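You operate a simulated robot arm through the tools that you are given. There is no shell and no other tool.

Carry out the task below with a simulated robot arm. There is one attempt and no reset: what you move stays moved.

TASK
Slacken the corner screw, turn the truing knob until the pointer meets the green mark, then tighten the screw.
Fine: use the truing driver and park it after each use; end within 2 mm of square; fingers stay clear of the racked bar as it moves.

The check looks at the end state, three seconds after you hand in, the way a careful person would. Anything else that was tipped, shoved, dropped, spilled or broken makes it a failure.

THE ROBOT
A 6-joint arm with a two-finger parallel gripper, fixed in place. Base frame: the origin is on the floor under the middle of its stand, x ahead of it, y to its left, z up; the work surface is at about z = 0.8. Lengths are in m, angles in rad, forces in N, time in s.
With the tool pointing down near the work surface it reaches from about 0.26 to 0.68 m from the base axis. Its first joint turns from -1.152 to 1.152 rad. Payload 2.9 kg.
The TCP is the grasp point between the finger pads, 0.03 m short of the fingertips. In the tool frame z runs along the fingers and y along their closing line. Largest opening 0.11 m; finger width 0.02, thickness 0.01; the body of the gripper, 0.048 by 0.112 m, starts 0.055 m behind the TCP.
Orientation is told as [roll, pitch, yaw] about the base's x, y, z axes, in that order, counted from this pose: with the fingers straight down and closing along the base's y, the tool's x points along the base's -x, its y along +y and its z along -z.

THE INTERFACE
- The arm moves only by the tool servo_tool. Its argument "commands" is text: rows parted by semicolons, each of 7 numbers parted by spaces: the shift along the base's x, y, z in cm, then the turn, a rotation vector about the base's x, y, z in rad, then the opening, from 0 (shut) to 1 (fully open). In form: dx dy dz ax ay az grip; .... A call has 1 to 20 rows; each row is the pose to reach, as a shift and turn from the pose commanded when the call began. Each row takes 0.2 s and may step no farther than 0.05 m and 0.15 rad from the row before; otherwise, or with a gripper value out of range, the whole call is refused. Where a pose cannot be reached the arm comes as near as it can. A force on the tool above 40 N (or 10 N above the force at the start of the call, whichever is more), or a blocked arm, ends the call early, and 0.2 s more pass. The fingers move at their own pace (about 0.108 m/s each) and stop on an object; they squeeze with about 29 N. The grip force told is the motor's: it shows also when the fingers shut on nothing. Time passes only in rows, and 0.2 s behind the last, so rows that repeat a pose let the fingers close. It gives the time, the measured TCP pose, the force on the tool (base axes), the opening and the grip force at its end, in the units of the frame above (readings bear some noise), with the torque about the TCP (base axes, N m) and any sound that the robot's microphone picked up, and new pictures: "views" is both (left out), scene, wrist or none.
- Cameras (640 x 400 px; columns grow to the right, rows downward): "scene" is fixed at [0.0761, 0.4272, 1.3936]; the picture's right is [-0.80, -0.60, 0.00], its down [-0.28, 0.38, -0.88] and it looks along [0.53, -0.70, -0.48] (base axes); focal length 282 px, centre (320, 200). "wrist" rides on the gripper at [0.072, 0.017, -0.103] in the tool frame; the picture's right is [-0.23, 0.97, 0.00], its down [-0.76, -0.18, -0.62] and it looks along [-0.61, -0.14, 0.78] (tool axes); focal length 222 px, centre (320, 200). There is no depth. A picture from a camera that has moved, and an enlarged one, comes with that camera's place and axes in the base frame and with its lens.
- close_up(camera, box): a new picture of the part [left, top, right, bottom] of that camera's present view, enlarged. No time passes.
- hand_in(): hands the job in; it is judged then, once.

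Places have to be worked out from the pictures, the camera data and where the tool is seen. Open the gripper and draw the arm clear of the work before you hand the job in, unless the task says otherwise.

The tools are called after "Call:" as a command line: name --argument value ..., lists and objects as JSON in quotes. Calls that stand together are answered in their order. servo_tool: Moves the arm, as the interface text tells. Its arguments: {"type":"object","properties":{"commands":{"type":"string"},"views":{"type":"string","enum":["both","scene","wrist","none"]}},"required":["commands"]} The other tools are called the same way: close_up (camera, box) takes an enlarged picture of a part of a camera's view; hand_in () hands the job in.

At the start:

```text
t: 0.0
tool_pos: [0.3709, -0.1158, 1.2998]
tool_rot: [-0.002, -0.001, -0.003]
force: [-0.4, 0.1, -0.4]
wrist_torque: [0.02, 0.0, 0.0]
width: 0.11
grip_force: 0.0
```

scene: 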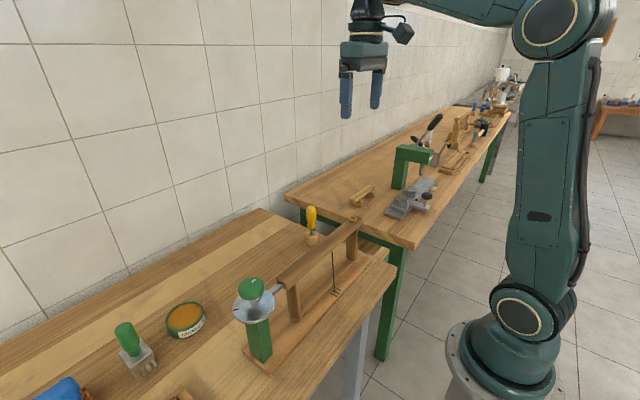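
wrist: 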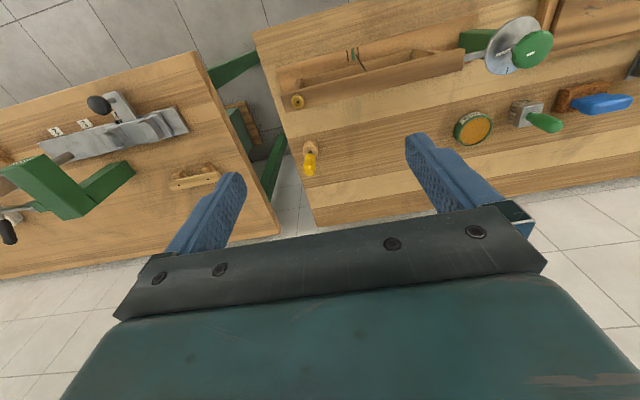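

I see a bench with a frame (racked bar), a green knob on a dial, and a yellow-handled driver in a holder. I'll take enlarged pictures to identify the parts before moving.

Call:
close_up --camera "scene" --box '[220, 190, 400, 380]'

Call:
close_up --camera "wrist" --box '[260, 0, 580, 200]'

```text
2.11 times, centred on (310, 285) of scene
camera zoom: at [0.0761, 0.4272, 1.3936], right [-0.8, -0.6, 0.0], down [-0.28, 0.38, -0.88], along [0.53, -0.7, -0.48], focal length 594 px, centre (341, 21)
```

zoom: 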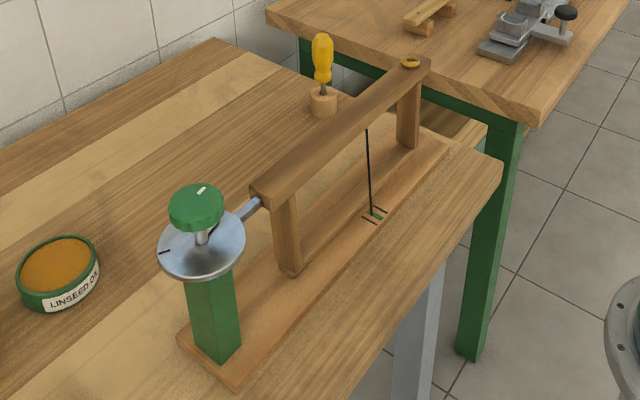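

```text
2.00 times, centred on (420, 100) of wrist
camera zoom: at [0.298, -0.0985, 1.4048], right [0.23, 0.97, 0.0], down [0.76, -0.18, 0.62], along [0.61, -0.14, -0.78], focal length 444 px, centre (120, 400)
```

zoom: 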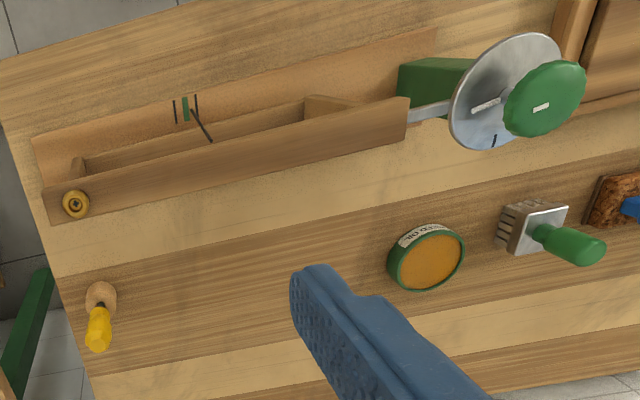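

The driver (yellow handle) stands in a block near (0.56, -0.18). The brass slotted screw is near (0.41, -0.17, 0.95), and the green knob is near (0.40, 0.20, 1.0). I'll move in higher above the driver for a closer look.

Call:
servo_tool --commands "3 -1 -2.5 0 0 0 1; 6 -2 -5 0 0 0 1; 9 -3 -7.5 0 0 0 1; 12 -4.5 -10 0 0 0 1; 15 -6 -12.5 0 0 0 1; 17 -6.5 -15 0 0 0 1; 17 -6.5 -15 0 0 0 1"

```text
t: 1.6
tool_pos: [0.5376, -0.1818, 1.1469]
tool_rot: [-0.001, 0.0, -0.001]
force: [-0.8, -0.6, 0.4]
wrist_torque: [0.03, 0.0, 0.03]
width: 0.1101
grip_force: 0.0
camera wrist: at [0.4659, -0.1654, 1.2525], right [0.23, 0.97, 0.0], down [0.76, -0.18, 0.62], along [0.61, -0.14, -0.78], focal length 222 px, centre (320, 200)
```

scene: 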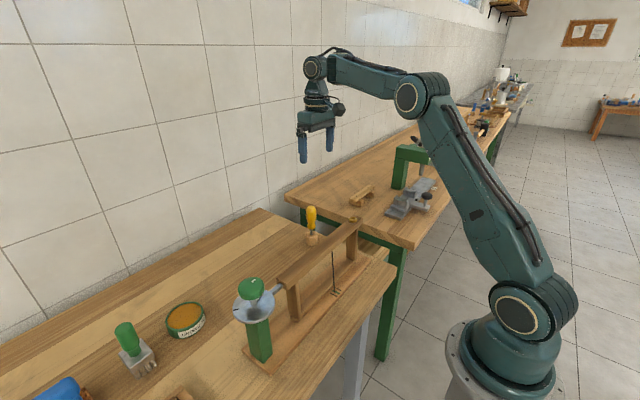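
wrist: 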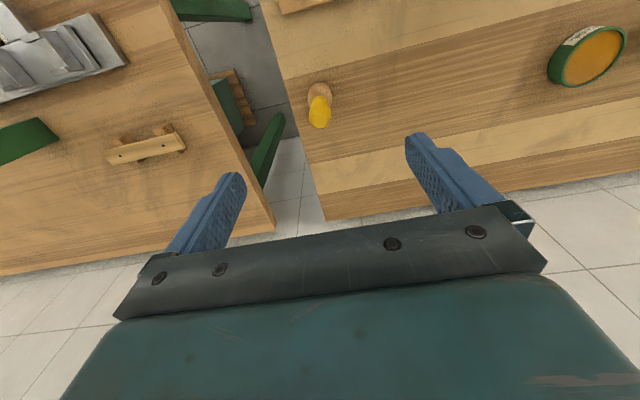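

The driver is now well in view. I'll enlarge both views to fix its place and handle shape.

Call:
close_up --camera "wrist" --box '[280, 60, 360, 140]'

Call:
close_up --camera "scene" --box '[280, 195, 370, 255]'

```text
5.00 times, centred on (320, 100) of wrist
camera zoom: at [0.4659, -0.1654, 1.2525], right [0.23, 0.97, 0.0], down [0.76, -0.18, 0.62], along [0.61, -0.14, -0.78], focal length 1111 px, centre (320, 700)
```

zoom: 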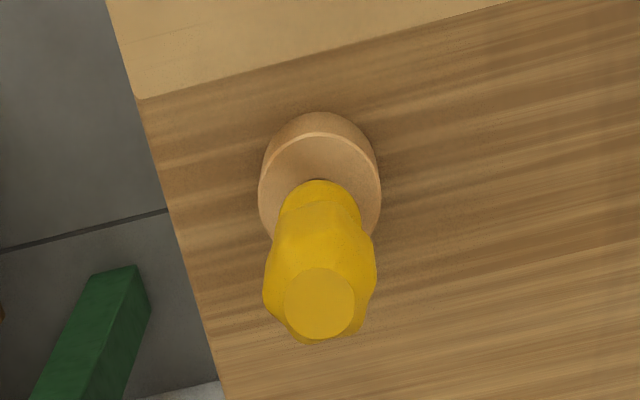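

```text
6.67 times, centred on (325, 225) of scene
camera zoom: at [0.0762, 0.4272, 1.3936], right [-0.8, -0.6, 0.0], down [-0.28, 0.38, -0.88], along [0.53, -0.7, -0.48], focal length 1882 px, centre (287, 33)
```

zoom: 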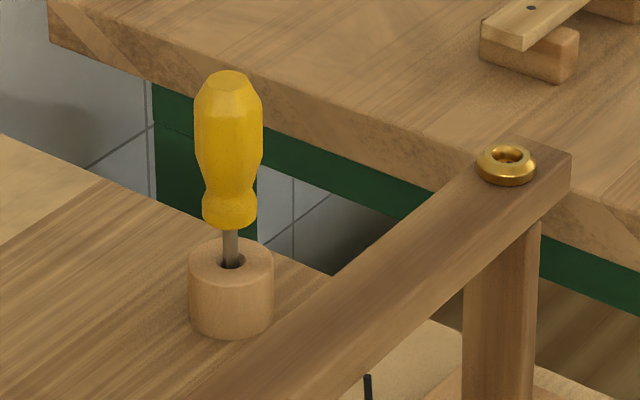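

The driver stands at roughly (0.570, -0.185), with its handle top near z 0.94. I'll move above it at z≈1.05 and check the alignment.

Call:
servo_tool --commands "1.6 -0.2 -3 0 0 0 1; 3.2 -0.3 -6.5 0 0 0 1; 3.2 -0.3 -9.7 0 0 0 1; 3.2 -0.3 -9.7 0 0 0 1"

Call:
close_up --camera "scene" --box '[270, 145, 390, 255]'

Call:
close_up --camera "wrist" --box '[240, 60, 400, 220]'

```text
t: 2.6
tool_pos: [0.5684, -0.1827, 1.0519]
tool_rot: [-0.002, 0.0, 0.0]
force: [0.0, -0.2, -0.2]
wrist_torque: [0.02, 0.03, -0.01]
width: 0.1102
grip_force: 0.0
camera wrist: at [0.4958, -0.1662, 1.1565], right [0.23, 0.97, 0.0], down [0.76, -0.18, 0.62], along [0.61, -0.14, -0.78], focal length 222 px, centre (320, 200)
```

scene: 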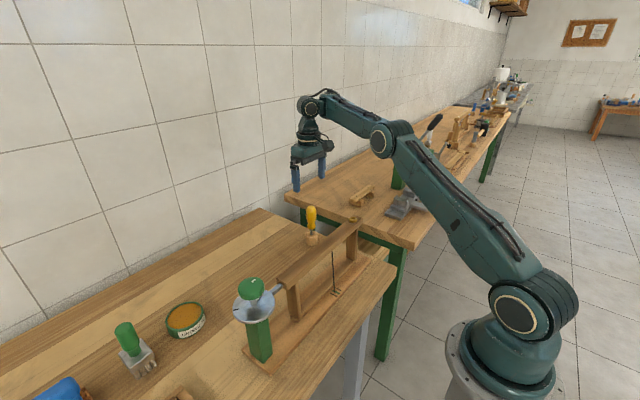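
wrist: 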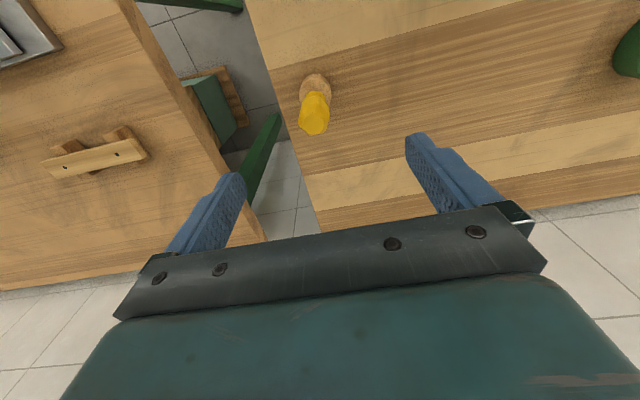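

```text
3.64 times, centred on (330, 200) of scene
camera zoom: at [0.0762, 0.4272, 1.3936], right [-0.8, -0.6, 0.0], down [-0.28, 0.38, -0.88], along [0.53, -0.7, -0.48], focal length 1026 px, centre (284, 200)
```

zoom: 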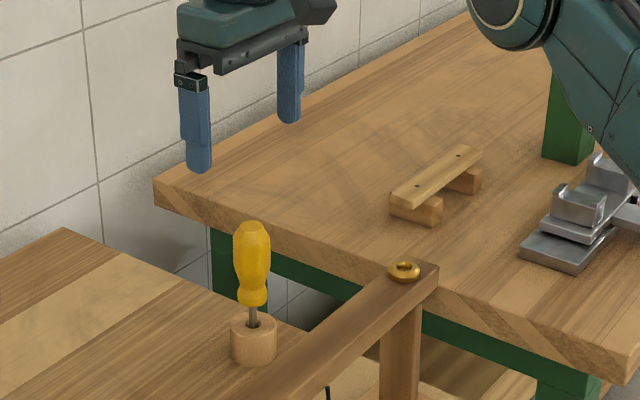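

```text
2.50 times, centred on (320, 140) of wrist
camera zoom: at [0.4958, -0.1662, 1.1565], right [0.23, 0.97, 0.0], down [0.76, -0.18, 0.62], along [0.61, -0.14, -0.78], focal length 555 px, centre (320, 350)
```

zoom: 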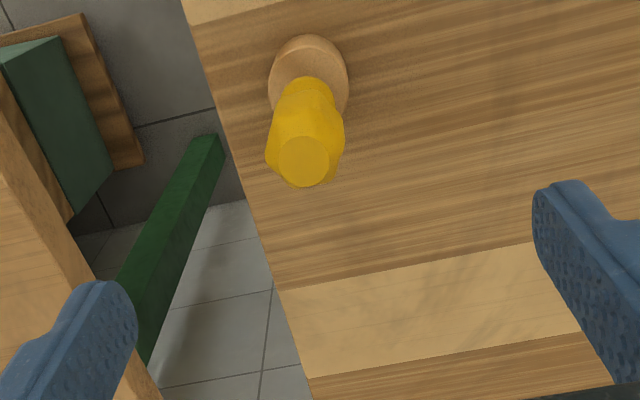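

The handle appears about 6 mm toward -y of the tool axis. I'll shift and come down to z≈0.98, with the fingertips just above and around the handle top, then check again.

Call:
servo_tool --commands "0 -0.6 -2.5 0 0 0 1; 0 -0.6 -5 0 0 0 1; 0 -0.6 -7 0 0 0 1; 0 -0.6 -7 0 0 0 1; 0 -0.6 -7 0 0 0 1"

Call:
close_up --camera "wrist" --box '[160, 60, 480, 260]'

Call:
close_up --camera "scene" --box '[270, 165, 390, 255]'

```text
t: 3.8
tool_pos: [0.5851, -0.1911, 0.9851]
tool_rot: [-0.003, 0.001, 0.0]
force: [0.3, 0.8, -0.3]
wrist_torque: [0.02, 0.0, -0.01]
width: 0.1101
grip_force: 0.1
out of reach, approached as far as the arm can: row 2, 3, 4, 5
camera wrist: at [0.5139, -0.1759, 1.0901], right [0.23, 0.97, 0.0], down [0.76, -0.18, 0.62], along [0.61, -0.14, -0.78], focal length 222 px, centre (320, 200)
```

scene: 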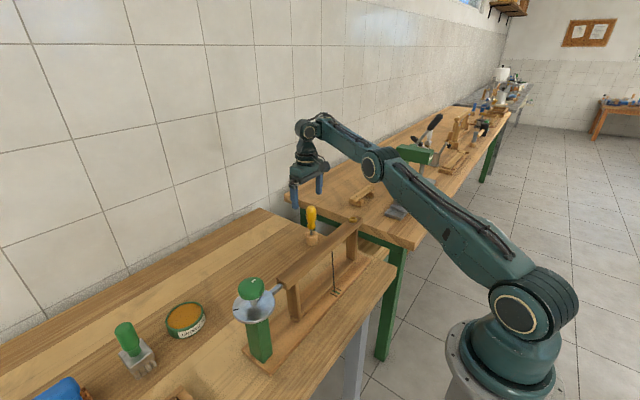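
wrist: 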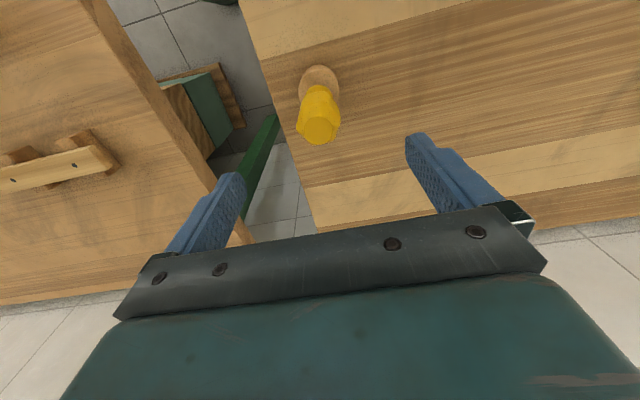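

```text
2.00 times, centred on (320, 160) of wrist
camera zoom: at [0.5139, -0.1759, 1.0901], right [0.23, 0.97, 0.0], down [0.76, -0.18, 0.62], along [0.61, -0.14, -0.78], focal length 444 px, centre (320, 280)
```

zoom: 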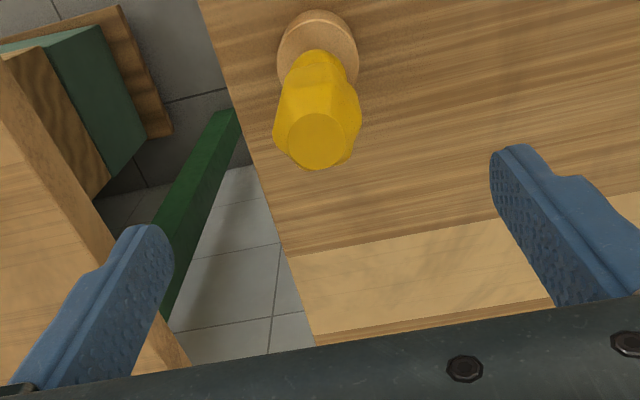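

```text
4.44 times, centred on (330, 210) of scene
camera zoom: at [0.0761, 0.4272, 1.3936], right [-0.8, -0.6, 0.0], down [-0.28, 0.38, -0.88], along [0.53, -0.7, -0.48], focal length 1254 px, centre (276, 156)
```

zoom: 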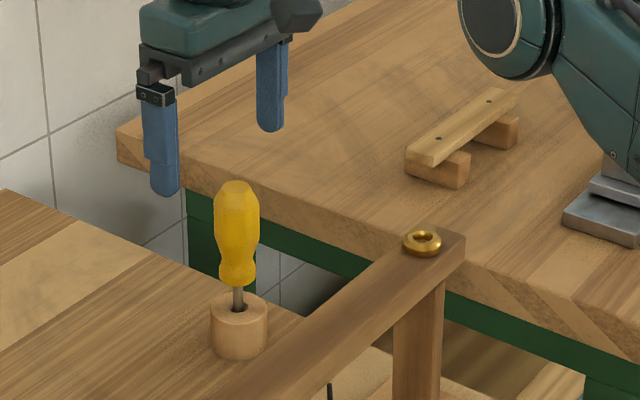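

The TCP ended at x=0.585, and the arm reported rows out of reach. The driver is at about (0.571, -0.190). I'll command a small correction at this height to see how the arm responds.

Call:
servo_tool --commands "-0.7 0 0 0 0 0 1; -1.4 0 0 0 0 0 1; -1.4 0 0 0 0 0 1"

```text
t: 4.6
tool_pos: [0.5854, -0.196, 0.9886]
tool_rot: [-0.002, 0.002, 0.001]
force: [1.2, 0.9, -0.4]
wrist_torque: [0.02, 0.01, 0.04]
width: 0.1101
grip_force: 0.1
out of reach, approached as far as the arm can: row 1, 2, 3
camera wrist: at [0.5118, -0.1789, 1.0938], right [0.23, 0.97, 0.0], down [0.76, -0.18, 0.62], along [0.61, -0.14, -0.78], focal length 222 px, centre (320, 200)
```

scene: 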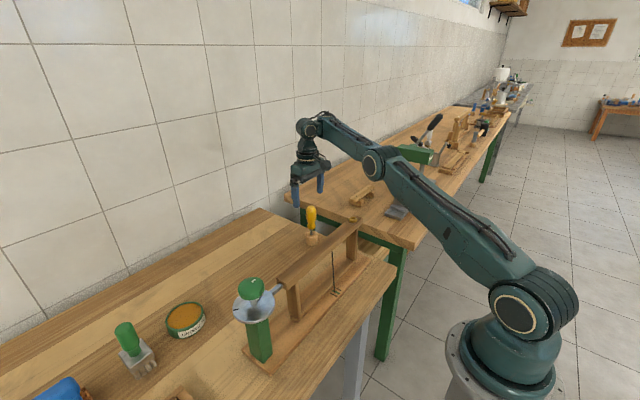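
wrist: 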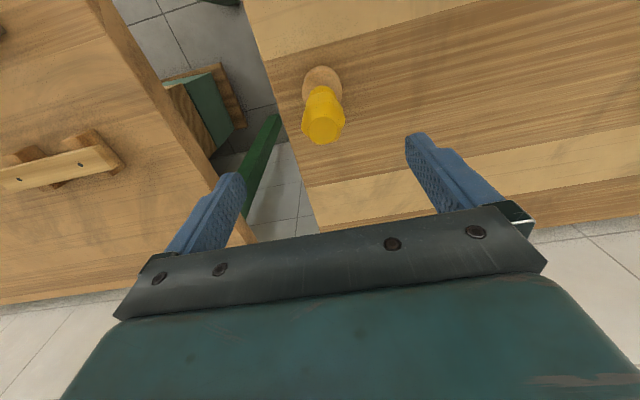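

The arm would not move toward -x at this height, so some joint seems limited. I'll look at the arm's configuration to understand why.

Call:
close_up --camera "scene" --box '[270, 90, 600, 400]'

```text
1.29 times, centred on (435, 245) of scene
camera zoom: at [0.0761, 0.4272, 1.3936], right [-0.8, -0.6, 0.0], down [-0.28, 0.38, -0.88], along [0.53, -0.7, -0.48], focal length 364 px, centre (172, 142)
```

zoom: 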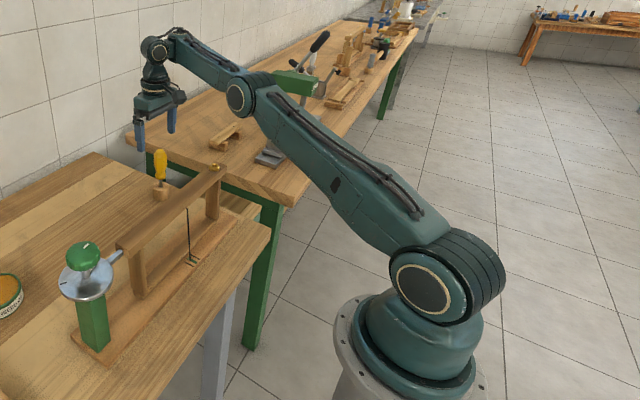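

The arm is elbow-up and not obviously stretched, so I'll retreat upward and back to see whether the motion frees up.

Call:
servo_tool --commands "0 0 3 0 0 0 1; 0 0 6.5 0 0 0 1; 0 0 6.5 0 0 0 1; 0 0 6.5 0 0 0 1" --views "none"

```text
t: 5.6
tool_pos: [0.5831, -0.1939, 1.0559]
tool_rot: [-0.002, 0.0, 0.0]
force: [0.2, 0.3, -0.5]
wrist_torque: [-0.01, 0.02, 0.01]
width: 0.1102
grip_force: 0.0
```

No out-of-reach report this time, and the TCP is at (0.583, -0.194, 1.056). Next I'll shift -x at this height and then step down slowly to see where the limit appears.

Call:
servo_tool --commands "-0.6 0.2 0 0 0 0 1; -1.2 0.4 0 0 0 0 1; -1.2 0.4 0 0 0 0 1" --views "none"

Call:
servo_tool --commands "0 0 -1 0 0 0 1; 0 0 -2 0 0 0 1; 0 0 -2 0 0 0 1" --views "none"

Call:
servo_tool --commands "0 0 -1 0 0 0 1; 0 0 -2 0 0 0 1; 0 0 -2 0 0 0 1" --views "none"

```text
t: 6.4
tool_pos: [0.5732, -0.1915, 1.0547]
tool_rot: [-0.003, -0.001, -0.001]
force: [0.9, 0.7, -0.4]
wrist_torque: [0.03, 0.01, -0.01]
width: 0.1101
grip_force: 0.0
```

```text
t: 7.2
tool_pos: [0.5743, -0.1907, 1.036]
tool_rot: [-0.001, 0.002, 0.0]
force: [0.3, -0.6, 0.3]
wrist_torque: [-0.04, 0.03, -0.03]
width: 0.1102
grip_force: 0.0
```

```text
t: 8.0
tool_pos: [0.5764, -0.1919, 1.0142]
tool_rot: [0.0, 0.003, 0.0]
force: [-0.4, -0.3, 1.1]
wrist_torque: [-0.01, 0.0, -0.02]
width: 0.11
grip_force: 0.1
```

The descent is fine to z=1.014, with x reading 0.576. I'll step further down and trim x slightly.

Call:
servo_tool --commands "0 0 -1 0 0 0 1; 0 0 -1 0 0 0 1" --views "none"

Call:
servo_tool --commands "-0.4 0 0 0 0 0 1; -0.4 0 0 0 0 0 1" --views "none"

```text
t: 8.6
tool_pos: [0.5804, -0.1931, 1.0053]
tool_rot: [-0.001, 0.002, 0.001]
force: [0.7, 0.3, 0.5]
wrist_torque: [0.0, 0.04, 0.01]
width: 0.1102
grip_force: 0.0
out of reach, approached as far as the arm can: row 1, 2
```

```text
t: 9.2
tool_pos: [0.5784, -0.1936, 1.0078]
tool_rot: [0.001, 0.001, 0.0]
force: [0.0, -0.7, -0.8]
wrist_torque: [0.01, 0.04, 0.01]
width: 0.11
grip_force: 0.0
out of reach, approached as far as the arm can: row 1, 2
```

There appears to be a boundary: it's reachable at (x 0.574, z 1.015), but lower z pushes x out. It may be an IK branch issue near a stretched elbow, so I'll lift, pull well inward to fold the elbow, then come down and extend from the inside.

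Call:
servo_tool --commands "0 0 4 0 0 0 1; 0 0 8 0 0 0 1; -4 0 11 0 0 0 1; -8 0 11 0 0 0 1; -12 0 11 0 0 0 1; -16 0 11 0 0 0 1; -16 0 11 0 0 0 1"

```text
t: 10.8
tool_pos: [0.4629, -0.1973, 1.1568]
tool_rot: [0.067, 0.008, -0.002]
force: [0.5, 0.1, -1.2]
wrist_torque: [-0.04, 0.01, 0.03]
width: 0.11
grip_force: 0.0
out of reach, approached as far as the arm can: row 4, 5, 6
camera wrist: at [0.3919, -0.1872, 1.2638], right [0.23, 0.97, 0.06], down [0.77, -0.22, 0.6], along [0.6, -0.09, -0.8], focal length 222 px, centre (320, 200)
```

scene: 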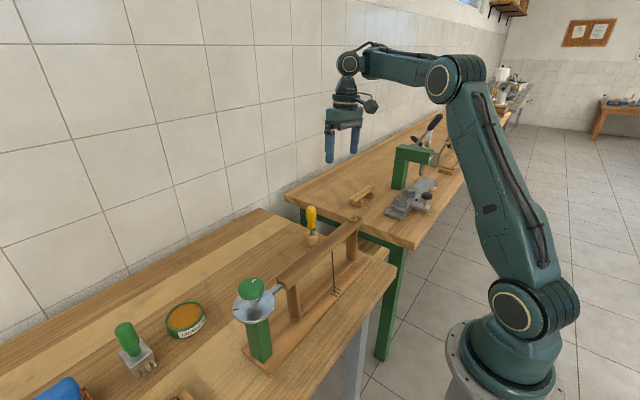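
wrist: 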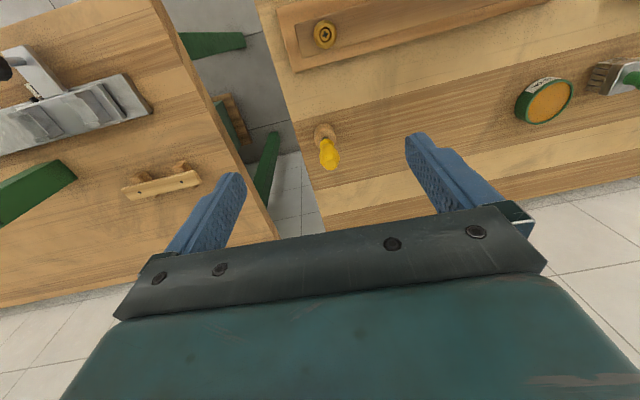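

Rows 4–6 were flagged out of reach, but row 7 wasn't, and the tool still shows a small roll. I'll hold for a moment to see where the arm settles.

Call:
servo_tool --commands "0 0 0 0 0 0 1; 0 0 0 0 0 0 1; 0 0 0 0 0 0 1"

```text
t: 11.6
tool_pos: [0.4643, -0.1975, 1.1572]
tool_rot: [0.064, 0.009, 0.001]
force: [0.5, 0.0, 0.6]
wrist_torque: [-0.03, 0.0, 0.03]
width: 0.1099
grip_force: 0.0
camera wrist: at [0.3922, -0.1872, 1.2638], right [0.23, 0.97, 0.06], down [0.77, -0.22, 0.6], along [0.6, -0.09, -0.8], focal length 222 px, centre (320, 200)
```

scene: 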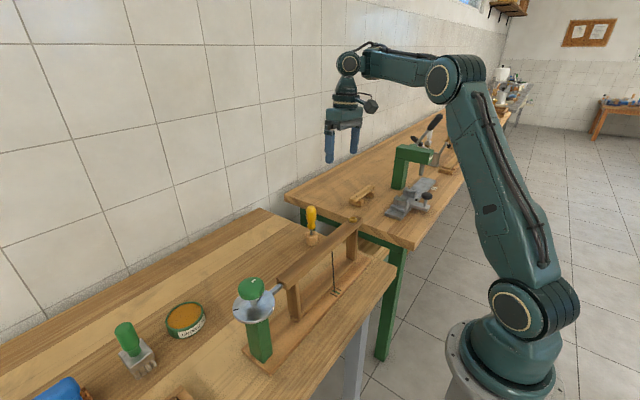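
wrist: 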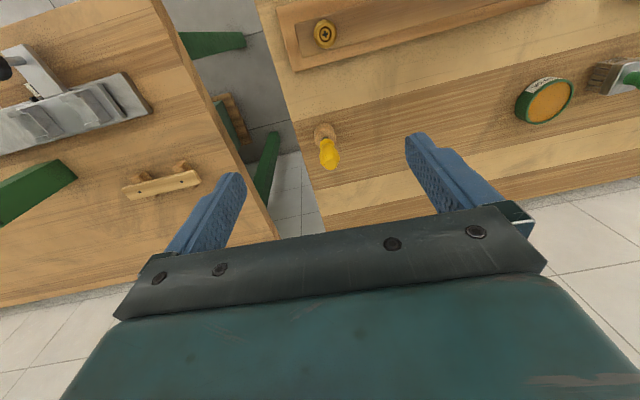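

The commanded pose settled with a small sideways tilt. In free space I'll test what limits the arm: first remove the tilt while rising slightly, then try a yaw turn.

Call:
servo_tool --commands "0 0 2 -0.064 -0.009 0 1; 0 0 4 -0.064 -0.009 0 1; 0 0 4 -0.064 -0.009 0 1" --views "none"

Call:
servo_tool --commands "0 0 0 0 0 -0.15 1; 0 0 0 0 0 -0.3 1; 0 0 0 0 0 -0.4 1; 0 0 0 0 0 -0.4 1" --views "none"

Call:
servo_tool --commands "-2 0 -1 0 0 0 1; -4 0 -2 0 0 0 1; -6 0 -3 0 0 0 1; -6 0 -3 0 0 0 1"

```text
t: 12.4
tool_pos: [0.4563, -0.1923, 1.1872]
tool_rot: [-0.005, 0.0, 0.0]
force: [0.4, 1.3, -0.3]
wrist_torque: [-0.01, -0.03, -0.01]
width: 0.11
grip_force: 0.1
out of reach, approached as far as the arm can: row 1, 2
```

```text
t: 13.4
tool_pos: [0.4484, -0.1889, 1.1847]
tool_rot: [-0.016, 0.024, -0.403]
force: [0.0, 0.7, -0.2]
wrist_torque: [0.01, 0.02, 0.0]
width: 0.11
grip_force: 0.0
out of reach, approached as far as the arm can: row 1, 2, 3, 4
```

```text
t: 14.4
tool_pos: [0.4172, -0.2131, 1.2004]
tool_rot: [-0.064, -0.004, -0.399]
force: [0.5, -0.1, -0.6]
wrist_torque: [-0.01, -0.03, 0.01]
width: 0.11
grip_force: 0.0
out of reach, approached as far as the arm can: row 1, 2, 3, 4
camera wrist: at [0.3587, -0.1639, 1.3042], right [0.59, 0.81, -0.06], down [0.64, -0.42, 0.64], along [0.49, -0.41, -0.77], focal length 222 px, centre (320, 200)
```

scene: 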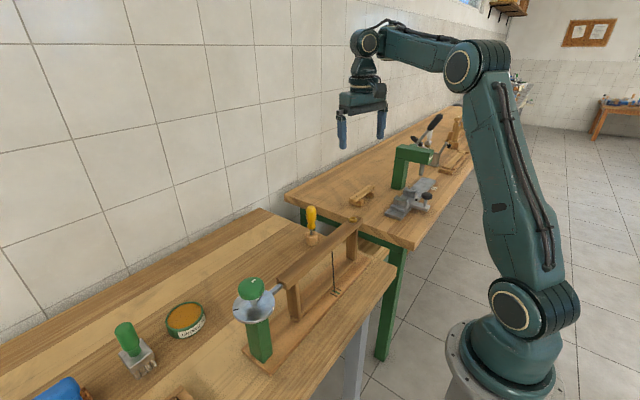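
wrist: 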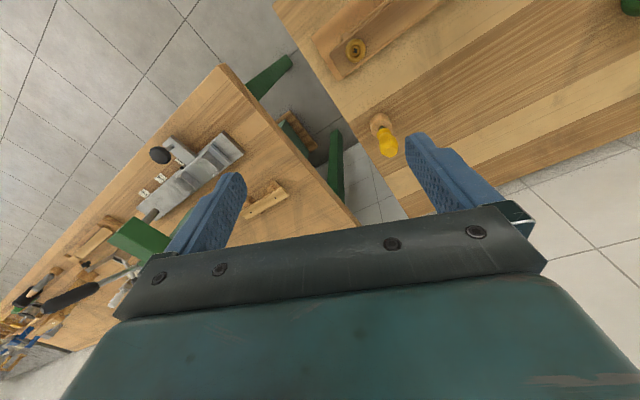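

The limit doesn't depend on yaw. I'll look closely at the arm's joints and test tilting the tool both ways to learn which joint is stopping it.

Call:
close_up --camera "scene" --box '[320, 0, 600, 175]'

Call:
servo_tool --commands "2 -1 3 0 0 0.1 1; 4 -2 6 0 0 0.25 1; 6 -2 8 0 0 0.4 1; 6 -2 8 0.06 0 0.4 1; 6 -2 8 0.06 0 0.4 1" --views "none"

```text
2.29 times, centred on (460, 88) of scene
camera zoom: at [0.0761, 0.4272, 1.3936], right [-0.8, -0.6, 0.0], down [-0.28, 0.38, -0.88], along [0.53, -0.7, -0.48], focal length 645 px, centre (0, 457)
```

zoom: 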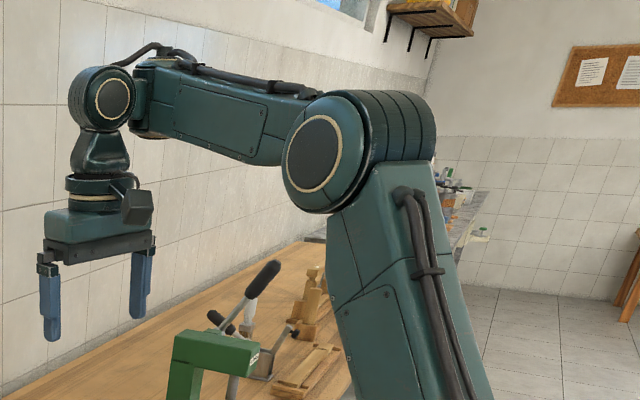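

```text
t: 15.4
tool_pos: [0.4792, -0.2354, 1.2826]
tool_rot: [-0.034, -0.016, -0.023]
force: [0.6, -4.1, -2.7]
wrist_torque: [0.35, -0.03, 0.18]
width: 0.1101
grip_force: 0.2
stopped in row 4: the force on the tool passed its limit at 84 N (the readings are from after the stop); the commanded pose is now the measured one
```

A force stop of 84 N came in free space, which may be inertia from a sudden joint move. I'll look at the current state before doing anything else.

Call:
servo_tool --commands "0 0 0 0 0 0 1; 0 0 0 0 0 0 1"

Call:
close_up --camera "scene" --box '[280, 0, 600, 200]'

```text
t: 16.0
tool_pos: [0.4796, -0.2354, 1.2819]
tool_rot: [-0.033, -0.017, -0.023]
force: [2.4, -3.0, -5.2]
wrist_torque: [0.19, -0.1, 0.15]
width: 0.1098
grip_force: 0.0
camera wrist: at [0.4052, -0.2139, 1.3839], right [0.25, 0.97, -0.03], down [0.75, -0.17, 0.64], along [0.62, -0.18, -0.77], focal length 222 px, centre (320, 200)
```

scene: 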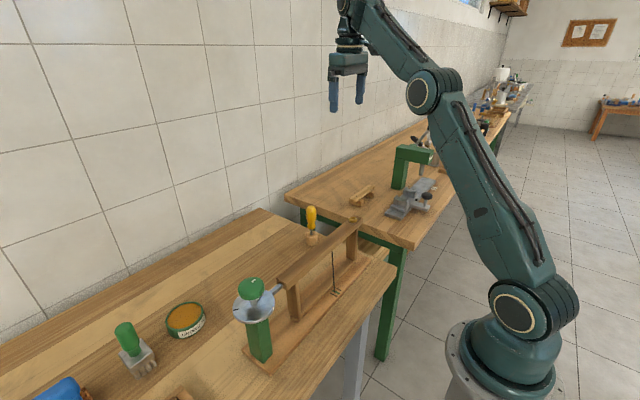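
wrist: 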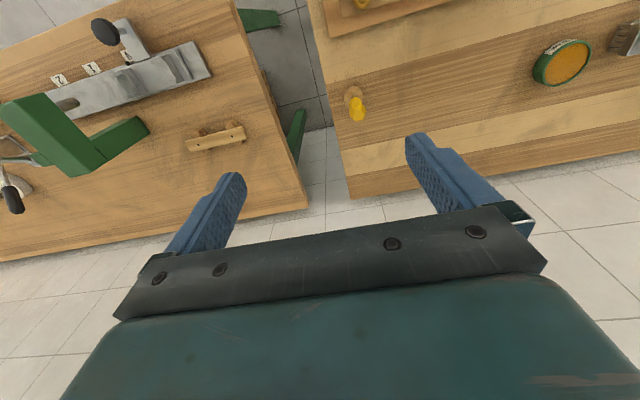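

```text
2.00 times, centred on (440, 100) of scene
camera zoom: at [0.0761, 0.4272, 1.3936], right [-0.8, -0.6, 0.0], down [-0.28, 0.38, -0.88], along [0.53, -0.7, -0.48], focal length 564 px, centre (80, 400)
```

zoom: 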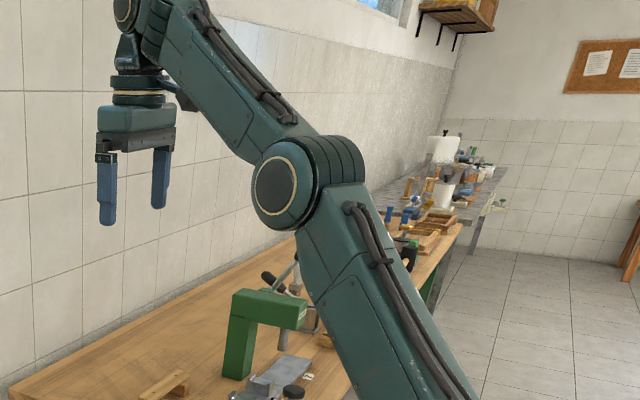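

The arm is still elbow-up. The 84 N was probably inertia, or the wrist camera touching the forearm when folded tightly. I'll go back to a roomy pose near (0.56, -0.19, 1.10) with no tilt and run a clean limit test there.

Call:
servo_tool --commands "1.6 0.9 -3.6 0.01 0.005 0.01 1; 3.2 1.8 -7.2 0.02 0.01 0.02 1; 4.8 2.7 -10.8 0.033 0.017 0.023 1; 6.4 3.6 -14.4 0.033 0.017 0.023 1; 8 4.5 -18 0.033 0.017 0.023 1; 8 4.5 -18 0.033 0.017 0.023 1"

```text
t: 17.4
tool_pos: [0.559, -0.1917, 1.1021]
tool_rot: [0.0, 0.001, 0.0]
force: [0.7, 0.2, 0.3]
wrist_torque: [0.01, 0.01, 0.0]
width: 0.1098
grip_force: 0.1
camera wrist: at [0.4857, -0.176, 1.2071], right [0.23, 0.97, 0.0], down [0.76, -0.18, 0.62], along [0.61, -0.14, -0.78], focal length 222 px, centre (320, 200)
```

scene: 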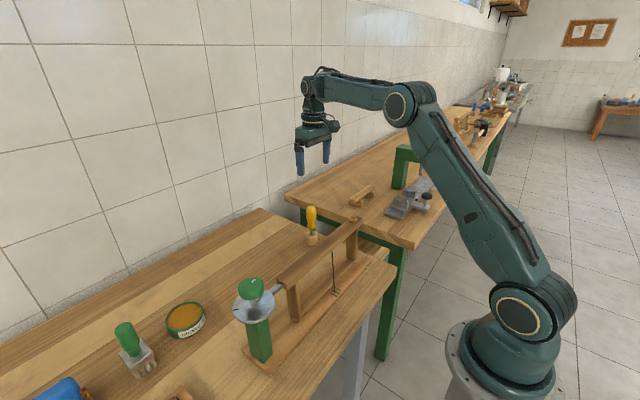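
wrist: 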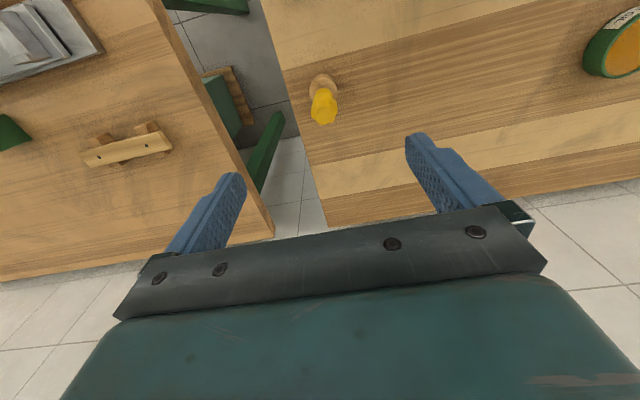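

Forces are back to noise level here. Now the test: keep the wrist in place and swing the fingertips outward by 0.3 rad, so only the wrist pitch joint changes.

Call:
servo_tool --commands "1.4 -0.5 0.1 -0.024 -0.071 0 1; 2.8 -1.0 0.2 -0.049 -0.142 0 1; 4.2 -1.4 0.5 -0.073 -0.213 0 1; 5.6 -1.9 0.9 -0.097 -0.284 0 1; 5.6 -1.9 0.9 -0.097 -0.284 0 1" --views "scene"

```text
t: 18.6
tool_pos: [0.6157, -0.2094, 1.1123]
tool_rot: [-0.099, -0.283, 0.014]
force: [1.2, 0.1, 1.1]
wrist_torque: [-0.04, -0.02, 0.02]
width: 0.1099
grip_force: 0.0
```

scene: 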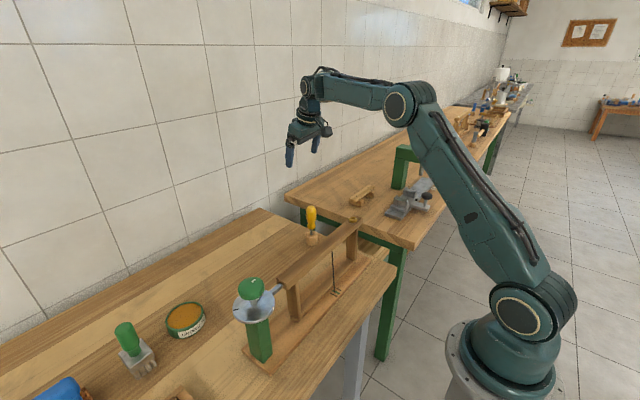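

The wrist pitch joint is free, so it isn't the limit. Next I'll restore the upright pose and probe inward in small steps at constant height to see exactly how the refusal behaves.

Call:
servo_tool --commands "-1.4 0.5 -0.2 0.024 0.071 0 1; -2.8 1.0 -0.4 0.049 0.142 0 1; -4.2 1.4 -0.7 0.073 0.213 0 1; -5.6 1.9 -0.9 0.099 0.283 -0.014 1; -5.6 1.9 -0.9 0.099 0.283 -0.014 1" --views "none"

Call:
servo_tool --commands "-0.5 0 0 0 0 0 1; -1 0 0 0 0 0 1; -1.5 0 0 0 0 0 1; -2 0 0 0 0 0 1; -2.5 0 0 0 0 0 1; -3 0 0 0 0 0 1; -3.5 0 0 0 0 0 1; -4 0 0 0 0 0 1; -4.5 0 0 0 0 0 1; -5 0 0 0 0 0 1; -5.5 0 0 0 0 0 1; -6 0 0 0 0 0 1; -6 0 0 0 0 0 1" --views "scene"

```text
t: 19.8
tool_pos: [0.5577, -0.1923, 1.1015]
tool_rot: [0.0, -0.002, -0.016]
force: [0.0, -0.4, 0.9]
wrist_torque: [0.01, -0.02, 0.01]
width: 0.1098
grip_force: 0.1
```

```text
t: 22.6
tool_pos: [0.5009, -0.1893, 1.1015]
tool_rot: [-0.001, 0.0, -0.015]
force: [-0.1, 0.4, -0.6]
wrist_torque: [-0.03, 0.02, -0.01]
width: 0.1102
grip_force: 0.1
```

scene: 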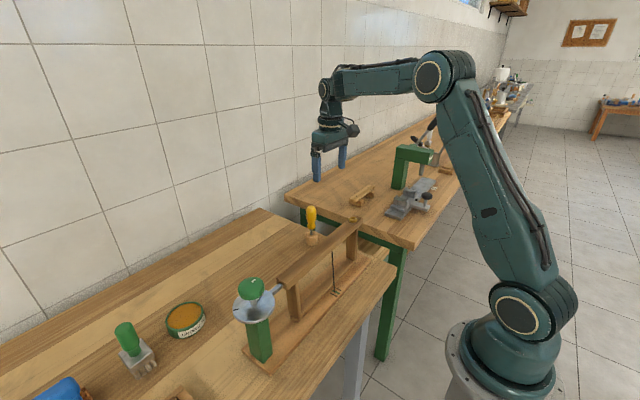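

Now it moves freely: (0.501, -0.189, 1.10) was reached and the elbow is clearly up, so the arm is in the right branch. I'll extend to above the driver at z≈0.99 in moderate steps.

Call:
servo_tool --commands "1 0 -1 0 0 0.003 1; 2 0 -2.5 0 0 0.006 1; 3 0 -4 0 0 0.009 1; 4 0 -5.5 0 0 0.012 1; 5 0 -7 0 0 0.015 1; 6 0 -8.5 0 0 0.015 1; 7 0 -10 0 0 0.015 1; 7 0 -11 0 0 0.015 1; 7 0 -11 0 0 0.015 1; 7 0 -11 0 0 0.015 1"

Call:
close_up --camera "wrist" --box '[160, 60, 480, 260]'

Call:
close_up --camera "scene" --box '[270, 165, 390, 255]'

```text
t: 24.8
tool_pos: [0.5691, -0.1909, 0.9906]
tool_rot: [-0.001, -0.001, 0.001]
force: [1.2, -0.5, -1.2]
wrist_torque: [-0.04, 0.0, -0.03]
width: 0.1102
grip_force: 0.2
camera wrist: at [0.4965, -0.1744, 1.0958], right [0.23, 0.97, 0.0], down [0.76, -0.18, 0.62], along [0.61, -0.14, -0.78], focal length 222 px, centre (320, 200)
```

scene: 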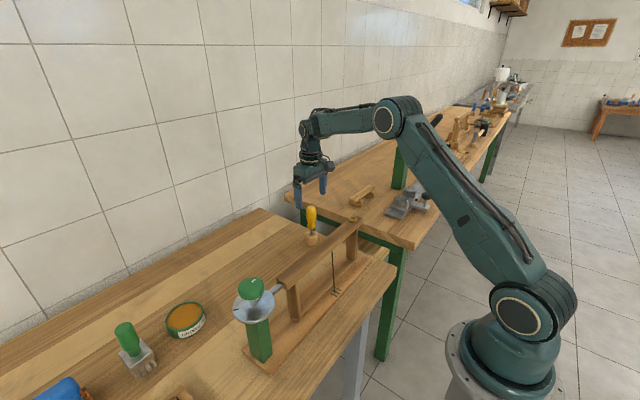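
wrist: 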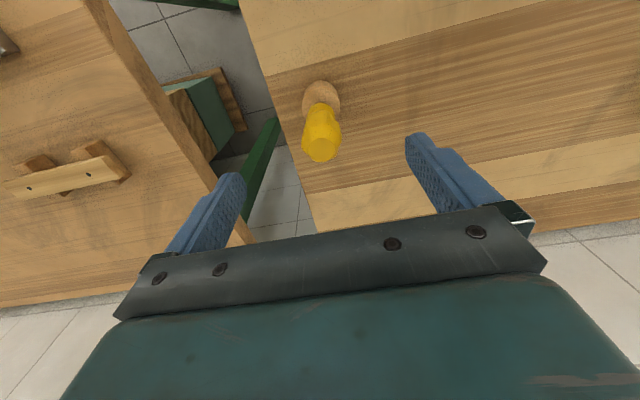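

```text
2.00 times, centred on (320, 160) of wrist
camera zoom: at [0.4965, -0.1744, 1.0958], right [0.23, 0.97, 0.0], down [0.76, -0.18, 0.62], along [0.61, -0.14, -0.78], focal length 444 px, centre (320, 280)
```

zoom: 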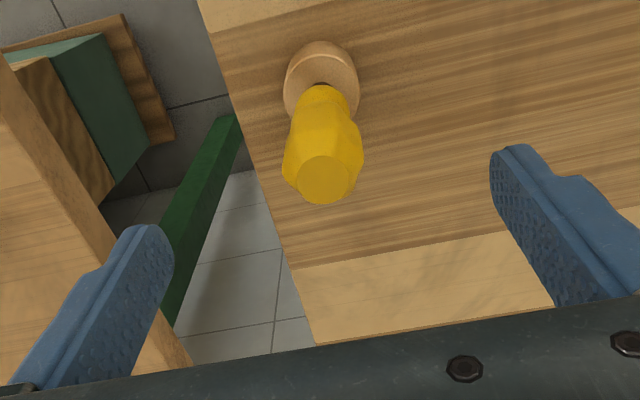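

```text
4.44 times, centred on (330, 210) of scene
camera zoom: at [0.0761, 0.4272, 1.3936], right [-0.8, -0.6, 0.0], down [-0.28, 0.38, -0.88], along [0.53, -0.7, -0.48], focal length 1254 px, centre (276, 156)
```

zoom: 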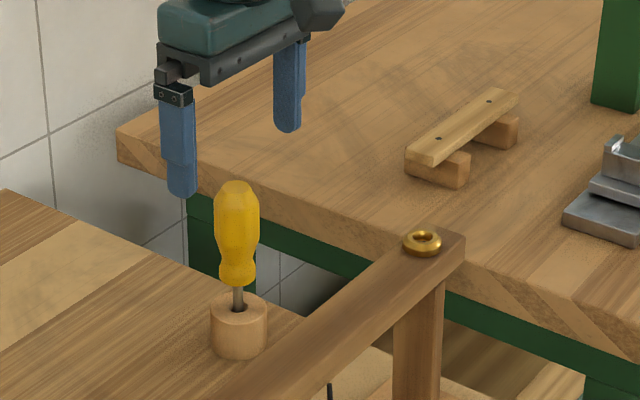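

Aligned: the handle is at about (0.572, -0.190) with its top near z 0.937, and the TCP is at (0.569, -0.191). I'll descend straight to z≈0.905 with the fingers open around the handle.

Call:
servo_tool --commands "0.2 0 -1.5 0 0 0 1; 0.3 0 -3 0 0 0 1; 0.3 0 -4.5 0 0 0 1; 0.3 0 -6 0 0 0 1; 0.3 0 -7.5 0 0 0 1; 0.3 0 -8.5 0 0 0 1; 0.3 0 -8.5 0 0 0 1; 0.3 0 -8.5 0 0 0 1"

Call:
close_up --camera "wrist" --box '[160, 60, 480, 260]'

Call:
close_up --camera "scene" --box '[270, 165, 390, 255]'

```text
t: 26.6
tool_pos: [0.5721, -0.1903, 0.9057]
tool_rot: [-0.001, -0.001, -0.001]
force: [-0.1, 0.6, 0.3]
wrist_torque: [-0.03, 0.03, 0.02]
width: 0.11
grip_force: 0.2
camera wrist: at [0.499, -0.1746, 1.0103], right [0.23, 0.97, 0.0], down [0.76, -0.18, 0.62], along [0.61, -0.14, -0.78], focal length 222 px, centre (320, 200)
```

scene: 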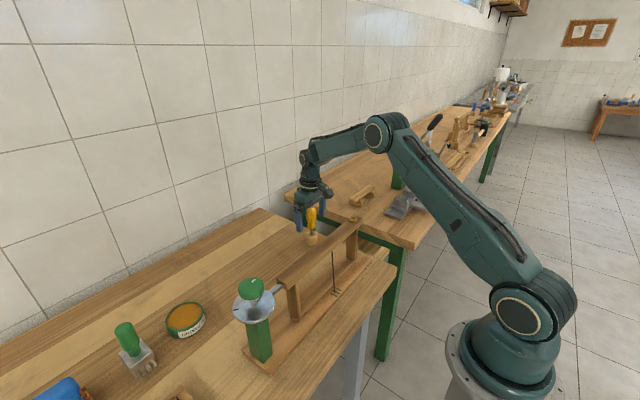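
wrist: 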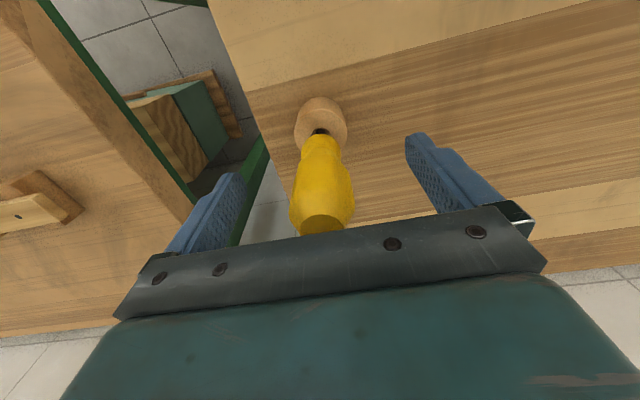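

```text
2.00 times, centred on (320, 160) of wrist
camera zoom: at [0.499, -0.1746, 1.0103], right [0.23, 0.97, 0.0], down [0.76, -0.18, 0.62], along [0.61, -0.14, -0.78], focal length 444 px, centre (320, 280)
```

zoom: 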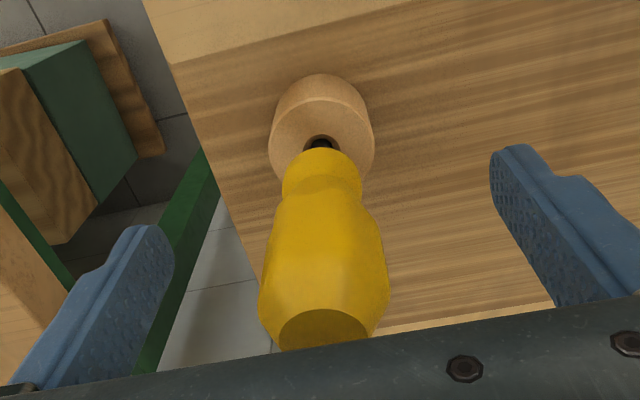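

```text
4.44 times, centred on (330, 210) of scene
camera zoom: at [0.0761, 0.4272, 1.3936], right [-0.8, -0.6, 0.0], down [-0.28, 0.38, -0.88], along [0.53, -0.7, -0.48], focal length 1254 px, centre (276, 156)
```

zoom: 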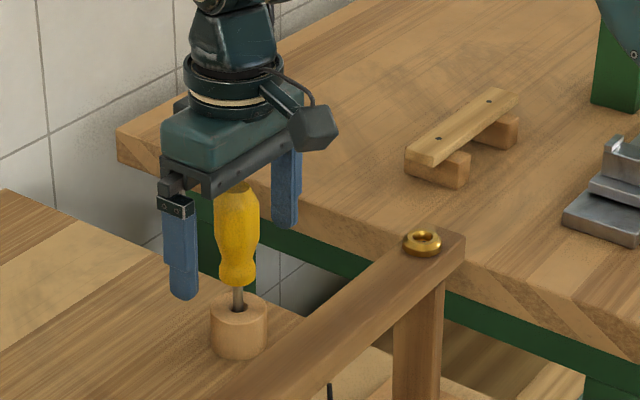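

The handle is centred between the fingers. I'll close the grip now.

Call:
servo_tool --commands "0 0 0 0 0 0 0.3; 0 0 0 0 0 0 0; 0 0 0 0 0 0 0; 0 0 0 0 0 0 0; 0 0 0 0 0 0 0"

```text
t: 27.8
tool_pos: [0.5717, -0.1906, 0.9048]
tool_rot: [0.0, 0.0, -0.001]
force: [0.2, 0.6, 0.2]
wrist_torque: [-0.03, -0.03, -0.01]
width: 0.032
grip_force: 29.8
camera wrist: at [0.499, -0.1745, 1.0104], right [0.23, 0.97, 0.0], down [0.76, -0.18, 0.62], along [0.61, -0.14, -0.78], focal length 222 px, centre (320, 200)
```

scene: 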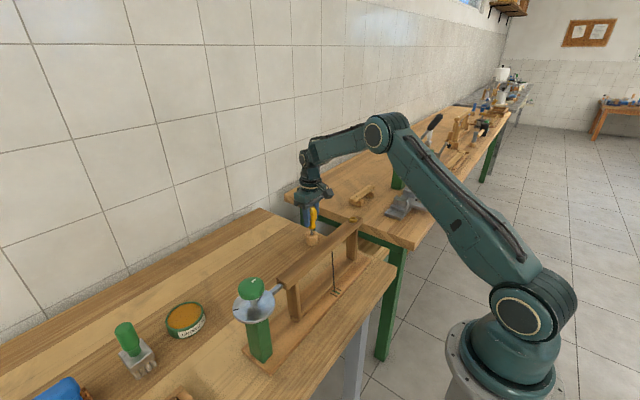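
wrist: 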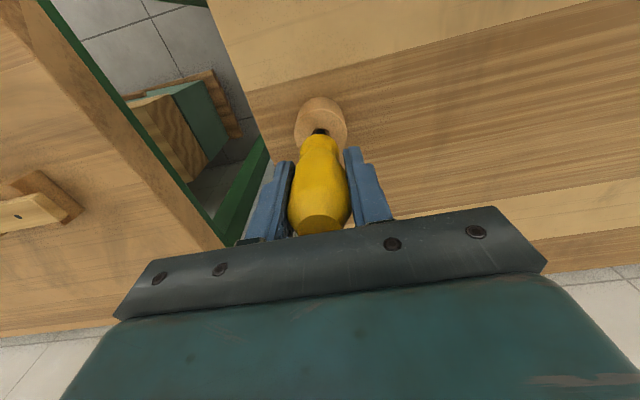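

Gripped at 32 mm width; the parking pose is TCP (0.572, -0.1905, 0.905), yaw 0. I'll lift straight up slowly and check that the block stays on the bench.

Call:
servo_tool --commands "0 0 1 0 0 0 0; 0 0 2 0 0 0 0; 0 0 3 0 0 0 0; 0 0 4.5 0 0 0 0; 0 0 6 0 0 0 0; 0 0 8 0 0 0 0; 0 0 10 0 0 0 0; 0 0 12 0 0 0 0; 0 0 14 0 0 0 0; 0 0 14 0 0 0 0"

Call:
close_up --camera "scene" --box '[270, 145, 390, 255]'

Call:
close_up --camera "wrist" --box '[240, 60, 400, 260]'

```text
t: 30.0
tool_pos: [0.5714, -0.1905, 1.0472]
tool_rot: [0.0, 0.0, -0.001]
force: [0.7, 0.0, -0.6]
wrist_torque: [-0.04, 0.01, -0.01]
width: 0.0324
grip_force: 28.8
camera wrist: at [0.499, -0.174, 1.1519], right [0.23, 0.97, 0.0], down [0.76, -0.18, 0.62], along [0.61, -0.14, -0.78], focal length 222 px, centre (320, 200)
```

scene: 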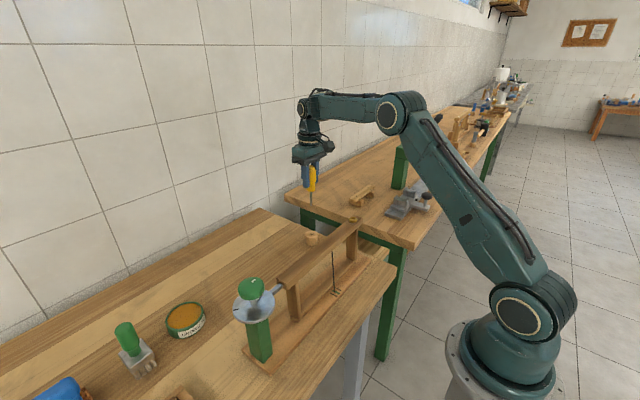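
wrist: 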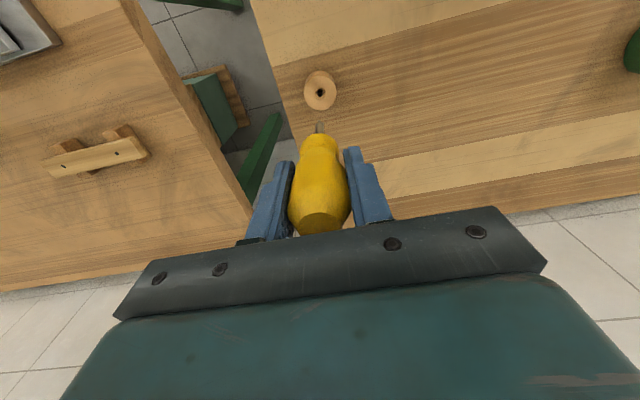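

```text
3.64 times, centred on (330, 200) of scene
camera zoom: at [0.0762, 0.4272, 1.3936], right [-0.8, -0.6, 0.0], down [-0.28, 0.38, -0.88], along [0.53, -0.7, -0.48], focal length 1026 px, centre (284, 200)
```

zoom: 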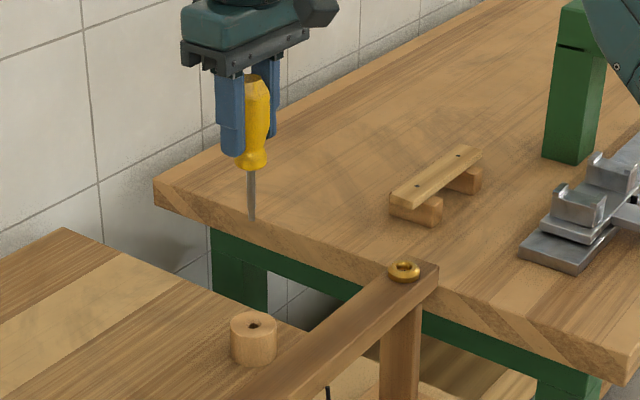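

```text
2.00 times, centred on (320, 160) of wrist
camera zoom: at [0.499, -0.174, 1.1519], right [0.23, 0.97, 0.0], down [0.76, -0.18, 0.62], along [0.61, -0.14, -0.78], focal length 444 px, centre (320, 280)
```

zoom: 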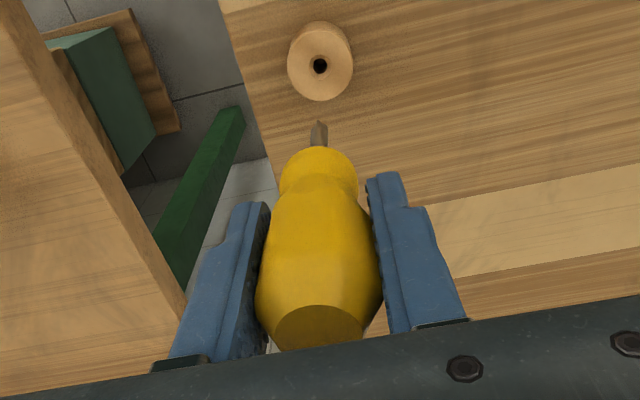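

The driver is held, the block stayed put, and the tip is about 0.109 m below the TCP. I'll inspect the screw head in the scene view, then rise and move toward it for a top view.

Call:
close_up --camera "scene" --box '[340, 205, 380, 230]'

Call:
servo_tool --commands "-0.5 0 2 0 0 0 0; -1.5 0 4 0 0 0 0; -3 0.2 6 0 0 0 0; -4.5 0.4 8 0 0 0 0; -6 0.6 9 0 0 0 0; -7.5 0.8 9 0 0 0 0; -9 1.0 9 0 0 0 0; -10.5 1.2 9 0 0 0 0; -12 1.4 9 0 0 0 0; -12 1.4 9 0 0 0 0"

```text
16.00 times, centred on (360, 218) of scene
camera zoom: at [0.0762, 0.4272, 1.3936], right [-0.8, -0.6, 0.0], down [-0.28, 0.38, -0.88], along [0.53, -0.7, -0.48], focal length 4516 px, centre (-320, -80)
```

zoom: 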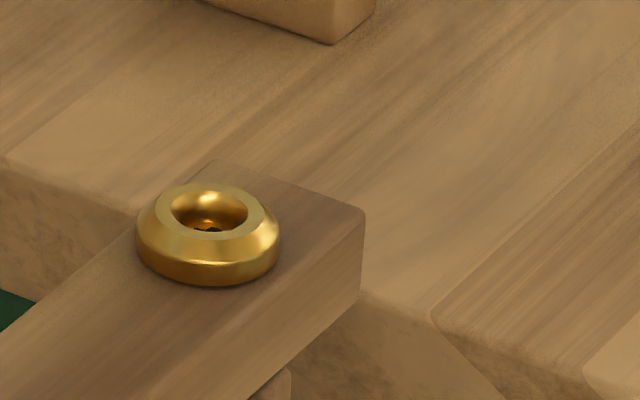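

```text
t: 32.2
tool_pos: [0.4521, -0.176, 1.1374]
tool_rot: [0.0, -0.001, 0.0]
force: [0.2, -0.3, -1.1]
wrist_torque: [0.02, 0.02, 0.0]
width: 0.0322
grip_force: 29.3
camera wrist: at [0.3792, -0.1592, 1.2416], right [0.23, 0.97, 0.0], down [0.76, -0.18, 0.62], along [0.61, -0.14, -0.78], focal length 222 px, centre (320, 200)
```

scene: 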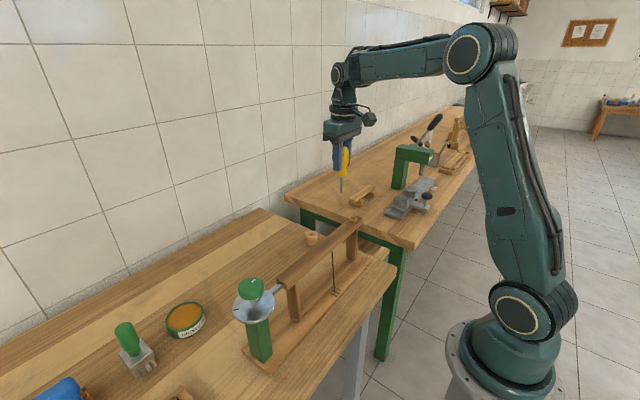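
wrist: 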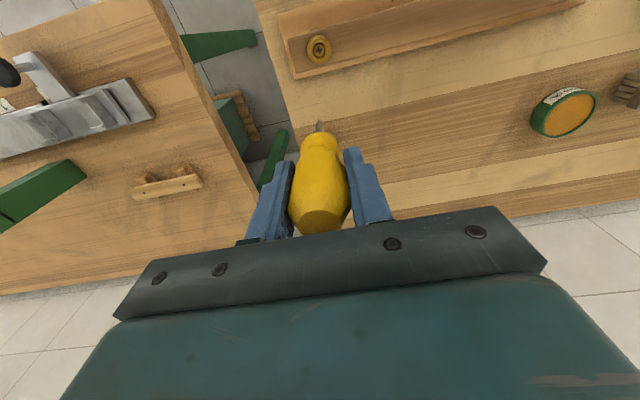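

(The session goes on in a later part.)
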